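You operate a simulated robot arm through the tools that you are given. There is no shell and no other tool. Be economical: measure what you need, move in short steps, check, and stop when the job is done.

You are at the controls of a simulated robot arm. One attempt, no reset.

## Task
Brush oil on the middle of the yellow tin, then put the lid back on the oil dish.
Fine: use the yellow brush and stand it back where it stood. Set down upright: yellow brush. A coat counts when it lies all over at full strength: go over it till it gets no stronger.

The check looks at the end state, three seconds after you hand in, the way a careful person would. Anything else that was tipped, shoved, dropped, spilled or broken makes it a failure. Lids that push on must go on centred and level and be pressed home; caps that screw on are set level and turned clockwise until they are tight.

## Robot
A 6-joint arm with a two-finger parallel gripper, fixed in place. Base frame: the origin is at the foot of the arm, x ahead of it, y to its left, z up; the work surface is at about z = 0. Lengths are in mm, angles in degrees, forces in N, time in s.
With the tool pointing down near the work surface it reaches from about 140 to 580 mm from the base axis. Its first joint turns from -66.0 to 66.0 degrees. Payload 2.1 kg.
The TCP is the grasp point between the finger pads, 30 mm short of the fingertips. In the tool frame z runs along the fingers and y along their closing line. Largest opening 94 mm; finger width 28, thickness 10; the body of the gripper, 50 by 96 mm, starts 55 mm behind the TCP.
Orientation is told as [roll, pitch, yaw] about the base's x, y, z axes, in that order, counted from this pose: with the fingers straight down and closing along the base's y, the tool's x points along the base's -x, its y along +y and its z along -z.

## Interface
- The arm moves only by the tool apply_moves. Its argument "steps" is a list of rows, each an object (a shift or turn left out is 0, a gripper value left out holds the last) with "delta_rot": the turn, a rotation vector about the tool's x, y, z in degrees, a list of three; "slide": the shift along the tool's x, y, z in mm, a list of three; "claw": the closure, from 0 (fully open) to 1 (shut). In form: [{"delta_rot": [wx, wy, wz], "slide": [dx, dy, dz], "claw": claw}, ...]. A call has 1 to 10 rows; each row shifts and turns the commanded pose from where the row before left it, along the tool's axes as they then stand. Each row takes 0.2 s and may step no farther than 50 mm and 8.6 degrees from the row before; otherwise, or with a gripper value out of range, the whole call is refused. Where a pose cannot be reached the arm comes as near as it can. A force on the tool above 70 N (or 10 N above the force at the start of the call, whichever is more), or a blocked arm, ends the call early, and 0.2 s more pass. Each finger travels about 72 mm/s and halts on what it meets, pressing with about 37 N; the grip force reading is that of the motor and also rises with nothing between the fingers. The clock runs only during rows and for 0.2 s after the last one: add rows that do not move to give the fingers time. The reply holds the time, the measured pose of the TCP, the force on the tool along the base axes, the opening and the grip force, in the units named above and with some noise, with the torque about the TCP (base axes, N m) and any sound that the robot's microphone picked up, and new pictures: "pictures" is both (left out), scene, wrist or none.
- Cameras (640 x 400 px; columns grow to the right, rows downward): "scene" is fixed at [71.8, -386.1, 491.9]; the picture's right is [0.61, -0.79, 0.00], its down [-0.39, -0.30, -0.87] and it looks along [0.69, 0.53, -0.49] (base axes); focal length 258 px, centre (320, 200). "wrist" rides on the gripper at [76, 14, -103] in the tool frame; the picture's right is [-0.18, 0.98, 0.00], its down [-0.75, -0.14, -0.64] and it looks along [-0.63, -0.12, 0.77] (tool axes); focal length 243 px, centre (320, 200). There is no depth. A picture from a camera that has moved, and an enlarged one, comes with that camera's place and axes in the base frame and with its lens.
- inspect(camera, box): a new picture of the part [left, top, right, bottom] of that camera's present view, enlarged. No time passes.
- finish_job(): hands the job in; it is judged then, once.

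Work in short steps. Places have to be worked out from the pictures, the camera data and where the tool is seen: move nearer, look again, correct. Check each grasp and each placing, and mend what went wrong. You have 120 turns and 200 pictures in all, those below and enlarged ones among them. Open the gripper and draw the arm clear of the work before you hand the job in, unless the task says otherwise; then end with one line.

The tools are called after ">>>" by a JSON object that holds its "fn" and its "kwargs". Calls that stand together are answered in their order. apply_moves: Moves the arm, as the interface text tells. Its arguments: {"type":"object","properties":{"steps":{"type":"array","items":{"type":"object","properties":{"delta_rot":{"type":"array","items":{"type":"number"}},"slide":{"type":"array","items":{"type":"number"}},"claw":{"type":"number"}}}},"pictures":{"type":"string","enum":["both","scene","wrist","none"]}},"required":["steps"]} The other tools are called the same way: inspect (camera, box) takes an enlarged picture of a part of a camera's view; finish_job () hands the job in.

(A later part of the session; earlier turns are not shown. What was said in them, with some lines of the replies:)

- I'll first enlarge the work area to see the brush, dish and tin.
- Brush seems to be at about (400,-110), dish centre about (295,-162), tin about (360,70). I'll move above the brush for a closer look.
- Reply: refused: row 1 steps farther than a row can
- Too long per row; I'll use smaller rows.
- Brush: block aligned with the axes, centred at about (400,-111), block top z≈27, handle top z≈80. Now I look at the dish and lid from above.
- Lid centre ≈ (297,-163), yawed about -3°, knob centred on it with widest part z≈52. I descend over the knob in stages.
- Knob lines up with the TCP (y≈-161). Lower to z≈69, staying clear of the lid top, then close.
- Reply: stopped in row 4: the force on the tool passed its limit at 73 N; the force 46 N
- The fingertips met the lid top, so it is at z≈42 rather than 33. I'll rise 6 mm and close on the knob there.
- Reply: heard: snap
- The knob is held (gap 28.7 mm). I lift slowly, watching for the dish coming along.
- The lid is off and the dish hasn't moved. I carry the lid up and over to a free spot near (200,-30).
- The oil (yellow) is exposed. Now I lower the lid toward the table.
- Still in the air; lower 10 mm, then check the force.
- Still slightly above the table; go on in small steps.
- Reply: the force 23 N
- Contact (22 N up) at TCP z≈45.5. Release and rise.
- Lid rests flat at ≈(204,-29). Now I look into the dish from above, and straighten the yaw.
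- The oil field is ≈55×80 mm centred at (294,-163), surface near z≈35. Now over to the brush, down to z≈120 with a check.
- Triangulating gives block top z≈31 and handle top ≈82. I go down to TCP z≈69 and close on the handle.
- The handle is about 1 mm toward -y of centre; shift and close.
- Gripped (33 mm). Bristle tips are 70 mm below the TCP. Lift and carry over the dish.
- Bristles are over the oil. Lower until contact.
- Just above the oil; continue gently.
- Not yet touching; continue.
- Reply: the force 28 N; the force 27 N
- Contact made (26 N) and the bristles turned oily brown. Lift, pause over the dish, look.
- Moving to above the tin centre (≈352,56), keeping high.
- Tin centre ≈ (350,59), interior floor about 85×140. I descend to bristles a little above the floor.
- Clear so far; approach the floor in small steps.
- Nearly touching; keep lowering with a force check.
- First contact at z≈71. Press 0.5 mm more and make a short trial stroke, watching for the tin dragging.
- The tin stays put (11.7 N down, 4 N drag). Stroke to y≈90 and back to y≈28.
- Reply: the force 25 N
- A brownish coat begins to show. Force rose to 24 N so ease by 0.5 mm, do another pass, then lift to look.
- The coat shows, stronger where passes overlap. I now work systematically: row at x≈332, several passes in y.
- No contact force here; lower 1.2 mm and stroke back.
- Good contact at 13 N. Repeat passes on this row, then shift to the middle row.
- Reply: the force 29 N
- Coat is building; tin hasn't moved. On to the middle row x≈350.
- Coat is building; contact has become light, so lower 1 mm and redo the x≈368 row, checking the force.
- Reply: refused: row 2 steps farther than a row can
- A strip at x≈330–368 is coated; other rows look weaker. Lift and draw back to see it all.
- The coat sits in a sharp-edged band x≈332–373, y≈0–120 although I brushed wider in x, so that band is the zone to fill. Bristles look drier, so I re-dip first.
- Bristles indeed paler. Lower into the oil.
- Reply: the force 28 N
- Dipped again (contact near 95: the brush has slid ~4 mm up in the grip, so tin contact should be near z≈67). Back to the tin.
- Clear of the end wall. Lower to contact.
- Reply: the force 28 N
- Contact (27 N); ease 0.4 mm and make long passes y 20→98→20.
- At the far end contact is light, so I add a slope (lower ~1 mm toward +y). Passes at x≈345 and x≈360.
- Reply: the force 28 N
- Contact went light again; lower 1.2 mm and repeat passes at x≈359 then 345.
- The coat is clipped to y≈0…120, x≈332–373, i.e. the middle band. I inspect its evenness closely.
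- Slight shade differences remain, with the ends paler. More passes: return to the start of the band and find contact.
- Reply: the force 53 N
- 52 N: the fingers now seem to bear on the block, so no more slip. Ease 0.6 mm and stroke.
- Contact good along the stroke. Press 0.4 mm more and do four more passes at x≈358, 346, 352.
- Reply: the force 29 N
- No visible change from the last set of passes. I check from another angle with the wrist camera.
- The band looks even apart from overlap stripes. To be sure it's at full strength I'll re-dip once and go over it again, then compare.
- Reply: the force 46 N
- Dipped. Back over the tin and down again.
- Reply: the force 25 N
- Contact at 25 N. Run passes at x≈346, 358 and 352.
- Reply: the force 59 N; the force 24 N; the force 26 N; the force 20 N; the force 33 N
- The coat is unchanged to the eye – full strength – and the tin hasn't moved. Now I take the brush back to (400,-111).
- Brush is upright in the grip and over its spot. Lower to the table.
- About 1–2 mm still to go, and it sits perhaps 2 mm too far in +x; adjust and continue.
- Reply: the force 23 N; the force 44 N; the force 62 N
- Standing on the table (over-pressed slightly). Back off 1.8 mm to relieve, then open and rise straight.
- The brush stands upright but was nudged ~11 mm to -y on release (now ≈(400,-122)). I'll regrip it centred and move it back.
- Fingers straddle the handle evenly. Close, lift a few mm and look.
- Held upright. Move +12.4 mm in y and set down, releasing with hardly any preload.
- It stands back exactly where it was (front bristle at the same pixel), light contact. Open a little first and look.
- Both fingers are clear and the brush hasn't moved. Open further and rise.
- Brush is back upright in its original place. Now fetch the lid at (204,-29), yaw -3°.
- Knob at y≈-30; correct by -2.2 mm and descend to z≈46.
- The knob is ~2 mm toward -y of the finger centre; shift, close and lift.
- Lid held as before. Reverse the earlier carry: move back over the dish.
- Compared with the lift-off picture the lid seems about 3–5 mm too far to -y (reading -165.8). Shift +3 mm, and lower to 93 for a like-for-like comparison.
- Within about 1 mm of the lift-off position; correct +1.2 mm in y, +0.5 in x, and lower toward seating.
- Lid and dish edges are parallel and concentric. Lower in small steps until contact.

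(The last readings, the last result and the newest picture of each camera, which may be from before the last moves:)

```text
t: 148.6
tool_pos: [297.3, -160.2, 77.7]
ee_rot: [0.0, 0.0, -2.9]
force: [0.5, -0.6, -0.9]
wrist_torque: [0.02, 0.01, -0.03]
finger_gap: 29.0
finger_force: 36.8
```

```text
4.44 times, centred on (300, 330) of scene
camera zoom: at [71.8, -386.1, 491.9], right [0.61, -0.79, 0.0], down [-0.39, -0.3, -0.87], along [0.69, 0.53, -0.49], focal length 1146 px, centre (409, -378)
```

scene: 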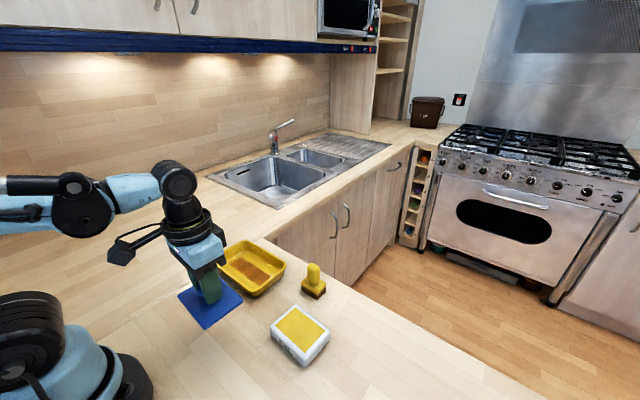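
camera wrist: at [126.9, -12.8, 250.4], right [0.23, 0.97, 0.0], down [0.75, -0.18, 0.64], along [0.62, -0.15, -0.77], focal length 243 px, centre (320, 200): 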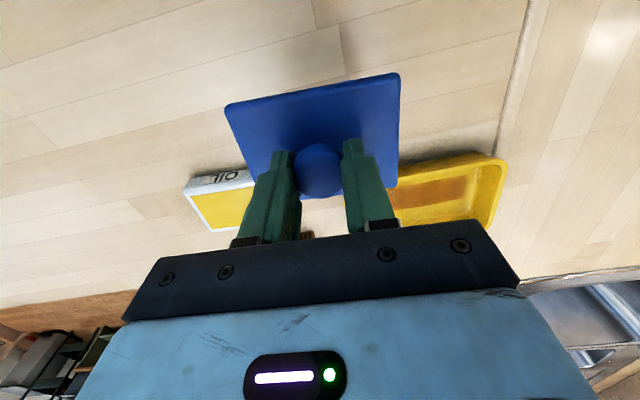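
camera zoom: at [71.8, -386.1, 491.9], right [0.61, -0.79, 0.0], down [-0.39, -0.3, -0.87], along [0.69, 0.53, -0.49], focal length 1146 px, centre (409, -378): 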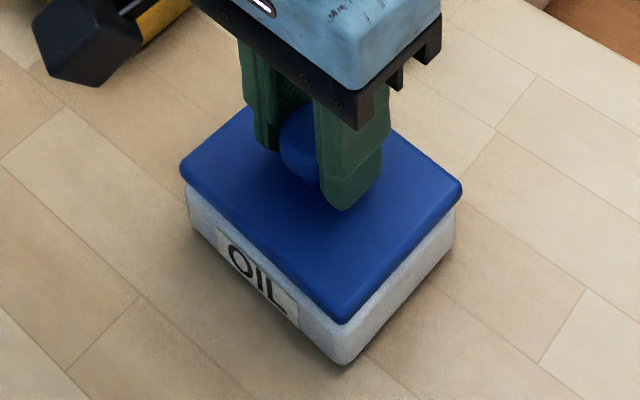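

Overhang left/right looks symmetric (≈7 px each). Continue down.

>>> {"fn": "apply_moves", "kwargs": {"steps": [{"slide": [0, 0, 1]}, {}], "pictures": "none"}}

>>> {"fn": "apply_moves", "kwargs": {"steps": [{"slide": [0, 0, 1]}, {}], "pictures": "none"}}

>>> {"fn": "inspect", "kwargs": {"camera": "scene", "box": [265, 300, 335, 370]}}

>>> {"fn": "inspect", "kwargs": {"camera": "wrist", "box": [200, 40, 440, 220]}}

```text
t: 149.2
tool_pos: [296.7, -161.2, 76.6]
ee_rot: [-0.1, 0.2, -3.0]
force: [-8.2, -6.3, 18.8]
wrist_torque: [-0.13, 0.1, 0.02]
finger_gap: 28.8
finger_force: 37.0
heard: snap
```

```text
t: 149.8
tool_pos: [298.0, -160.4, 75.4]
ee_rot: [0.0, 0.1, -3.0]
force: [-11.3, -12.3, 36.0]
wrist_torque: [-0.33, 0.25, -0.06]
finger_gap: 29.1
finger_force: 37.2
```

```text
5.71 times, centred on (300, 335) of scene
camera zoom: at [71.6, -386.1, 492.0], right [0.61, -0.79, 0.0], down [-0.39, -0.3, -0.87], along [0.69, 0.53, -0.49], focal length 1474 px, centre (434, -571)
```

zoom: 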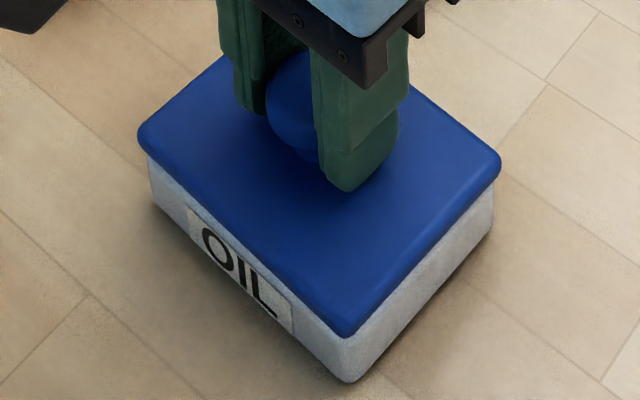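

```text
2.22 times, centred on (320, 130) of wrist
camera zoom: at [220.6, -143.1, 178.7], right [0.24, 0.97, 0.0], down [0.75, -0.18, 0.64], along [0.62, -0.15, -0.77], focal length 539 px, centre (320, 356)
```

zoom: 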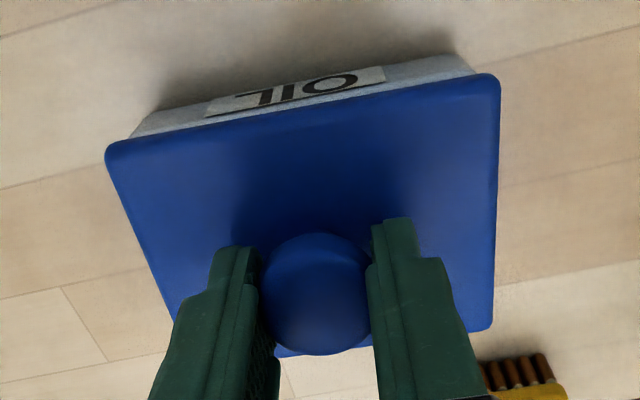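

"Snap" heard and the lid sits level. I relieve the side load (-0.5 mm x, -0.5 mm y) and press a touch more to be sure it is home.

>>> {"fn": "apply_moves", "kwargs": {"steps": [{"slide": [0.5, -0.5, 0]}, {"slide": [0, 0, 0.6]}, {}], "pictures": "none"}}

>>> {"fn": "apply_moves", "kwargs": {"steps": [{"slide": [0, 0, 0.6]}, {}], "pictures": "none"}}

```text
t: 150.6
tool_pos: [296.7, -159.7, 75.2]
ee_rot: [0.1, 0.1, -2.9]
force: [-12.4, -7.0, 28.0]
wrist_torque: [-0.11, 0.23, 0.01]
finger_gap: 29.2
finger_force: 36.8
```

```text
t: 151.2
tool_pos: [297.1, -159.7, 74.0]
ee_rot: [0.0, -0.1, -2.9]
force: [-6.7, -6.5, 36.2]
wrist_torque: [-0.09, 0.22, 0.02]
finger_gap: 28.9
finger_force: 37.4
```

The grip starts sliding on the knob. Relieve, open, and then press the lid top evenly with both fingertips, as they met it the first time.

>>> {"fn": "apply_moves", "kwargs": {"steps": [{"slide": [0.4, -0.4, -1.2]}, {}, {"claw": 0.6}, {}, {"slide": [0, 0, -4], "claw": 0.4}, {}, {"claw": 0.25}, {}], "pictures": "none"}}

>>> {"fn": "inspect", "kwargs": {"camera": "scene", "box": [255, 285, 345, 375]}}

>>> {"fn": "inspect", "kwargs": {"camera": "wrist", "box": [200, 40, 440, 220]}}

```text
t: 153.0
tool_pos: [296.7, -160.0, 79.6]
ee_rot: [0.1, 0.1, -3.1]
force: [0.4, 0.1, 0.1]
wrist_torque: [0.01, 0.01, 0.0]
finger_gap: 70.4
finger_force: 0.0
```

```text
4.44 times, centred on (300, 330) of scene
camera zoom: at [71.8, -386.1, 491.9], right [0.61, -0.79, 0.0], down [-0.39, -0.3, -0.87], along [0.69, 0.53, -0.49], focal length 1146 px, centre (409, -378)
```

zoom: 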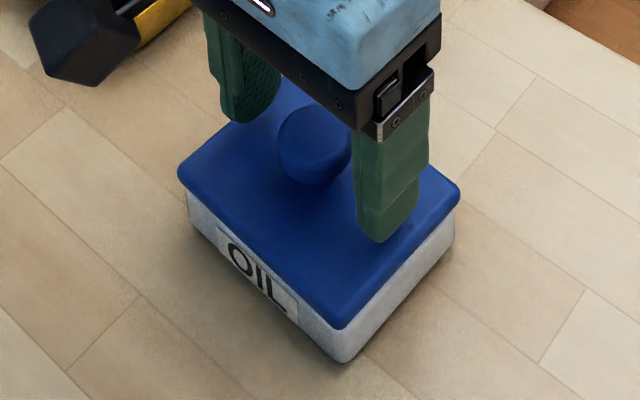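

```text
2.22 times, centred on (320, 130) of wrist
camera zoom: at [220.0, -144.1, 182.9], right [0.23, 0.97, 0.0], down [0.75, -0.18, 0.64], along [0.62, -0.15, -0.77], focal length 539 px, centre (320, 356)
```

zoom: 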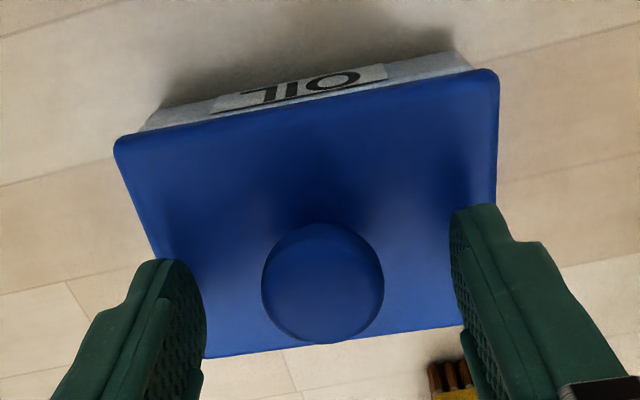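

Lid looks seated. Now press down evenly with the fingertips (straddling the knob).

>>> {"fn": "apply_moves", "kwargs": {"steps": [{"slide": [0, -1.5, 3]}, {"slide": [0, 0, 3]}, {}], "pictures": "none"}}

>>> {"fn": "apply_moves", "kwargs": {"steps": [{"slide": [0, 0, 1]}, {}], "pictures": "none"}}

>>> {"fn": "apply_moves", "kwargs": {"steps": [{"slide": [0, 0, 1]}, {}], "pictures": "none"}}

```text
t: 153.8
tool_pos: [295.7, -163.4, 73.8]
ee_rot: [0.1, 0.0, -3.1]
force: [-0.5, 0.1, 0.9]
wrist_torque: [0.01, 0.02, -0.02]
finger_gap: 70.7
finger_force: 0.0
```

```text
t: 154.4
tool_pos: [296.3, -163.1, 72.8]
ee_rot: [0.2, 0.0, -3.0]
force: [-0.5, 0.8, -0.3]
wrist_torque: [-0.02, 0.01, -0.03]
finger_gap: 70.5
finger_force: 0.1
```

```text
t: 155.0
tool_pos: [295.9, -162.4, 71.7]
ee_rot: [0.1, 0.0, -2.9]
force: [-0.3, 0.3, 0.1]
wrist_torque: [0.01, -0.02, 0.0]
finger_gap: 70.6
finger_force: 0.1
```

>>> {"fn": "apply_moves", "kwargs": {"steps": [{"slide": [0, 0, 1]}, {}], "pictures": "none"}}

>>> {"fn": "apply_moves", "kwargs": {"steps": [{"slide": [0, 0, 1]}, {}], "pictures": "none"}}

>>> {"fn": "apply_moves", "kwargs": {"steps": [{"slide": [0, 0, 1]}, {}], "pictures": "none"}}

```text
t: 155.6
tool_pos: [295.5, -162.3, 70.8]
ee_rot: [0.0, -0.1, -2.8]
force: [0.5, 0.6, -0.2]
wrist_torque: [0.03, -0.03, -0.03]
finger_gap: 70.1
finger_force: 0.1
```

```text
t: 156.2
tool_pos: [296.9, -162.8, 70.3]
ee_rot: [0.1, -0.1, -2.9]
force: [-0.3, 0.0, 14.5]
wrist_torque: [-0.19, 0.02, -0.02]
finger_gap: 70.3
finger_force: 0.1
```

```text
t: 156.8
tool_pos: [296.6, -161.5, 70.3]
ee_rot: [0.1, 0.1, -3.0]
force: [-4.4, -0.8, 35.3]
wrist_torque: [-0.23, 0.14, 0.05]
finger_gap: 70.4
finger_force: 0.1
```

Firm contact at z≈70.3, as on the original closed lid. Press to about 55–60 N, then rise and inspect.

>>> {"fn": "apply_moves", "kwargs": {"steps": [{"slide": [0, 0, 1]}, {}], "pictures": "none"}}

>>> {"fn": "apply_moves", "kwargs": {"steps": [{"slide": [0, 0, -6]}, {"claw": 0.0, "slide": [0, 0, -10]}, {"slide": [0, 0, -35]}, {"slide": [0, 0, -40]}, {"slide": [0, 0, -40]}, {}], "pictures": "both"}}

>>> {"fn": "inspect", "kwargs": {"camera": "scene", "box": [255, 285, 345, 375]}}

>>> {"fn": "inspect", "kwargs": {"camera": "wrist", "box": [240, 20, 400, 120]}}

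```text
t: 157.2
tool_pos: [295.6, -162.2, 69.7]
ee_rot: [0.0, 0.2, -3.0]
force: [-1.2, 1.9, 27.2]
wrist_torque: [-0.16, -0.01, -0.02]
finger_gap: 70.5
finger_force: 0.1
stopped in row 2: the force on the tool passed its limit at 78 N (the readings are from after the stop); the commanded pose is now the measured one
```

```text
t: 158.7
tool_pos: [295.1, -164.2, 200.4]
ee_rot: [0.1, 0.1, -3.0]
force: [-0.1, 0.0, -0.3]
wrist_torque: [-0.04, 0.04, 0.0]
finger_gap: 94.1
finger_force: 0.0
camera wrist: at [219.8, -146.8, 304.2], right [0.23, 0.97, 0.0], down [0.75, -0.18, 0.64], along [0.62, -0.15, -0.77], focal length 243 px, centre (320, 200)
```

scene: 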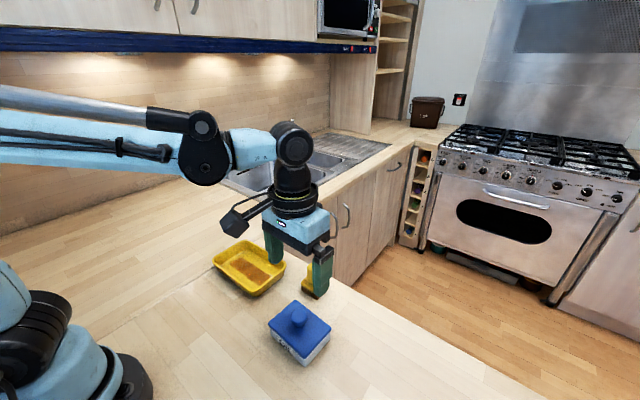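
wrist: 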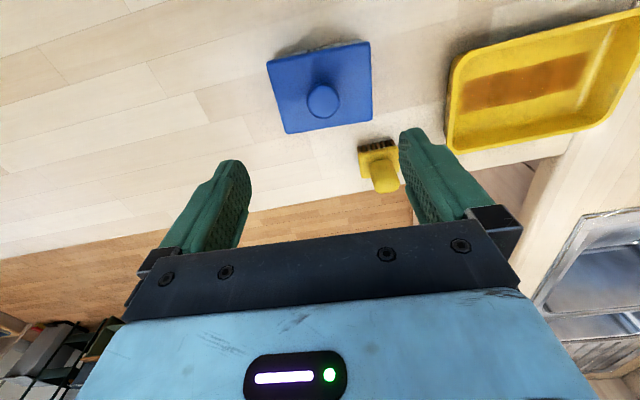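

```text
4.44 times, centred on (300, 330) of scene
camera zoom: at [71.8, -386.1, 491.9], right [0.61, -0.79, 0.0], down [-0.39, -0.3, -0.87], along [0.69, 0.53, -0.49], focal length 1146 px, centre (409, -378)
```

zoom: 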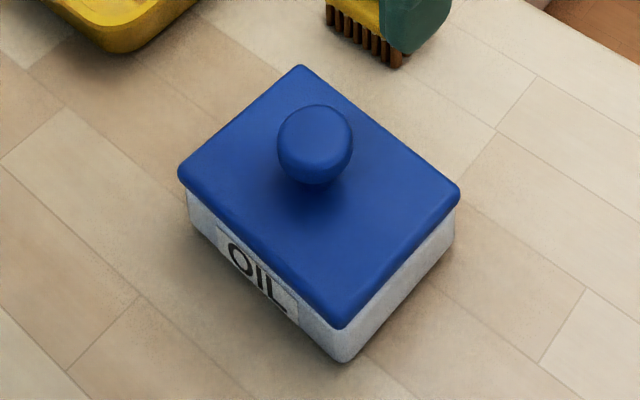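

```text
4.00 times, centred on (320, 70) of wrist
camera zoom: at [219.8, -146.8, 304.2], right [0.23, 0.97, 0.0], down [0.75, -0.18, 0.64], along [0.62, -0.15, -0.77], focal length 970 px, centre (320, 720)
```

zoom: 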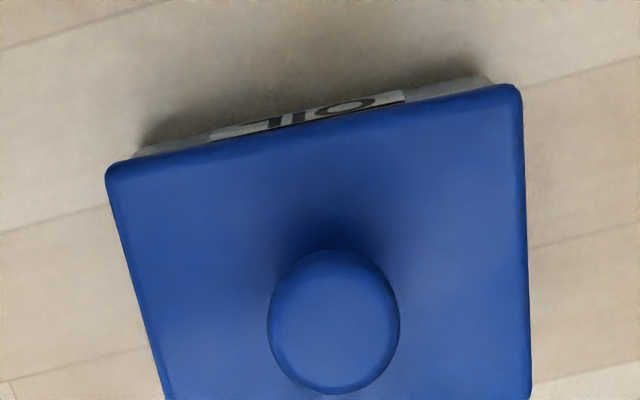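

Lid sits as in the initial picture. Raise the arm clear and take a final check.

>>> {"fn": "apply_moves", "kwargs": {"steps": [{"slide": [0, 0, -45]}, {"slide": [0, 45, -20]}, {"slide": [0, 45, -20]}, {"slide": [0, 45, -20]}, {"slide": [0, 40, -20]}, {}], "pictures": "scene"}}

>>> {"fn": "inspect", "kwargs": {"camera": "scene", "box": [200, 225, 360, 375]}}

>>> {"fn": "inspect", "kwargs": {"camera": "scene", "box": [262, 310, 338, 372]}}

```text
t: 160.1
tool_pos: [305.9, 11.7, 324.4]
ee_rot: [0.1, 0.2, -3.0]
force: [-0.1, -0.2, 0.3]
wrist_torque: [0.0, 0.0, 0.0]
finger_gap: 94.3
finger_force: 0.1
```

scene: 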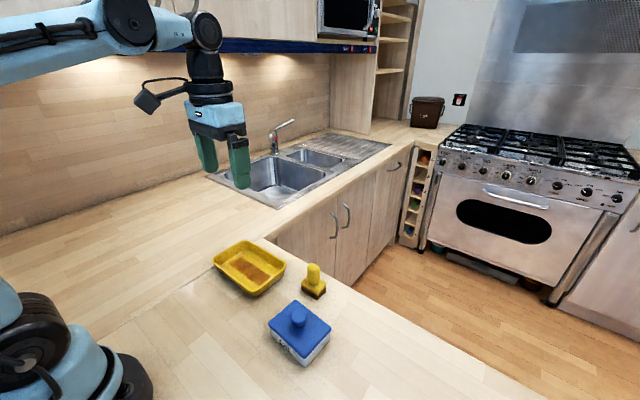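

```text
2.67 times, centred on (280, 300) of scene
camera zoom: at [71.8, -386.1, 491.9], right [0.61, -0.79, 0.0], down [-0.39, -0.3, -0.87], along [0.69, 0.53, -0.49], focal length 688 px, centre (427, -67)
```

zoom: 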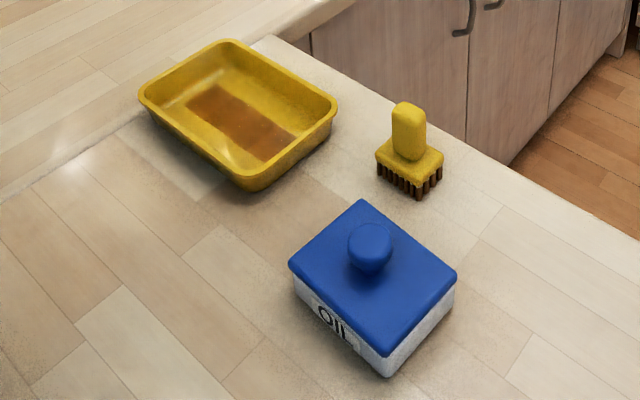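

```text
6.45 times, centred on (300, 341) of scene
camera zoom: at [71.8, -386.1, 491.9], right [0.61, -0.79, 0.0], down [-0.39, -0.3, -0.87], along [0.69, 0.53, -0.49], focal length 1664 px, centre (449, -710)
```

zoom: 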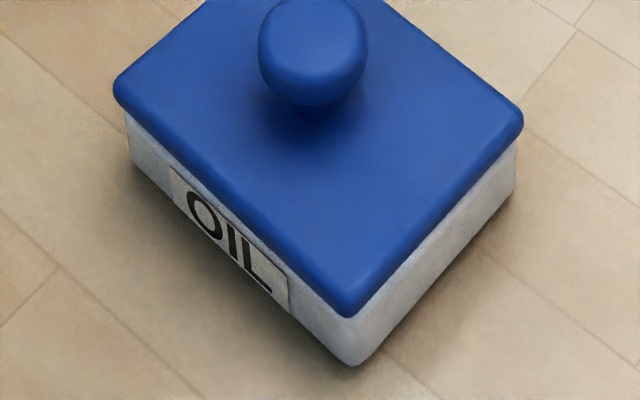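

Everything stands as at the start, the tin's middle is coated, the lid is level and pressed home, and the arm is clear. Handing in.

>>> {"fn": "finish_job", "kwargs": {}}

```text
The job is handed in.
```

The middle of the yellow tin is oiled until it got no darker, the yellow brush stands upright back in its place, and the lid is snapped on and pressed home on the oil dish. I bumped the brush about 11 mm aside when first putting it down, so I picked it up again and moved it back.
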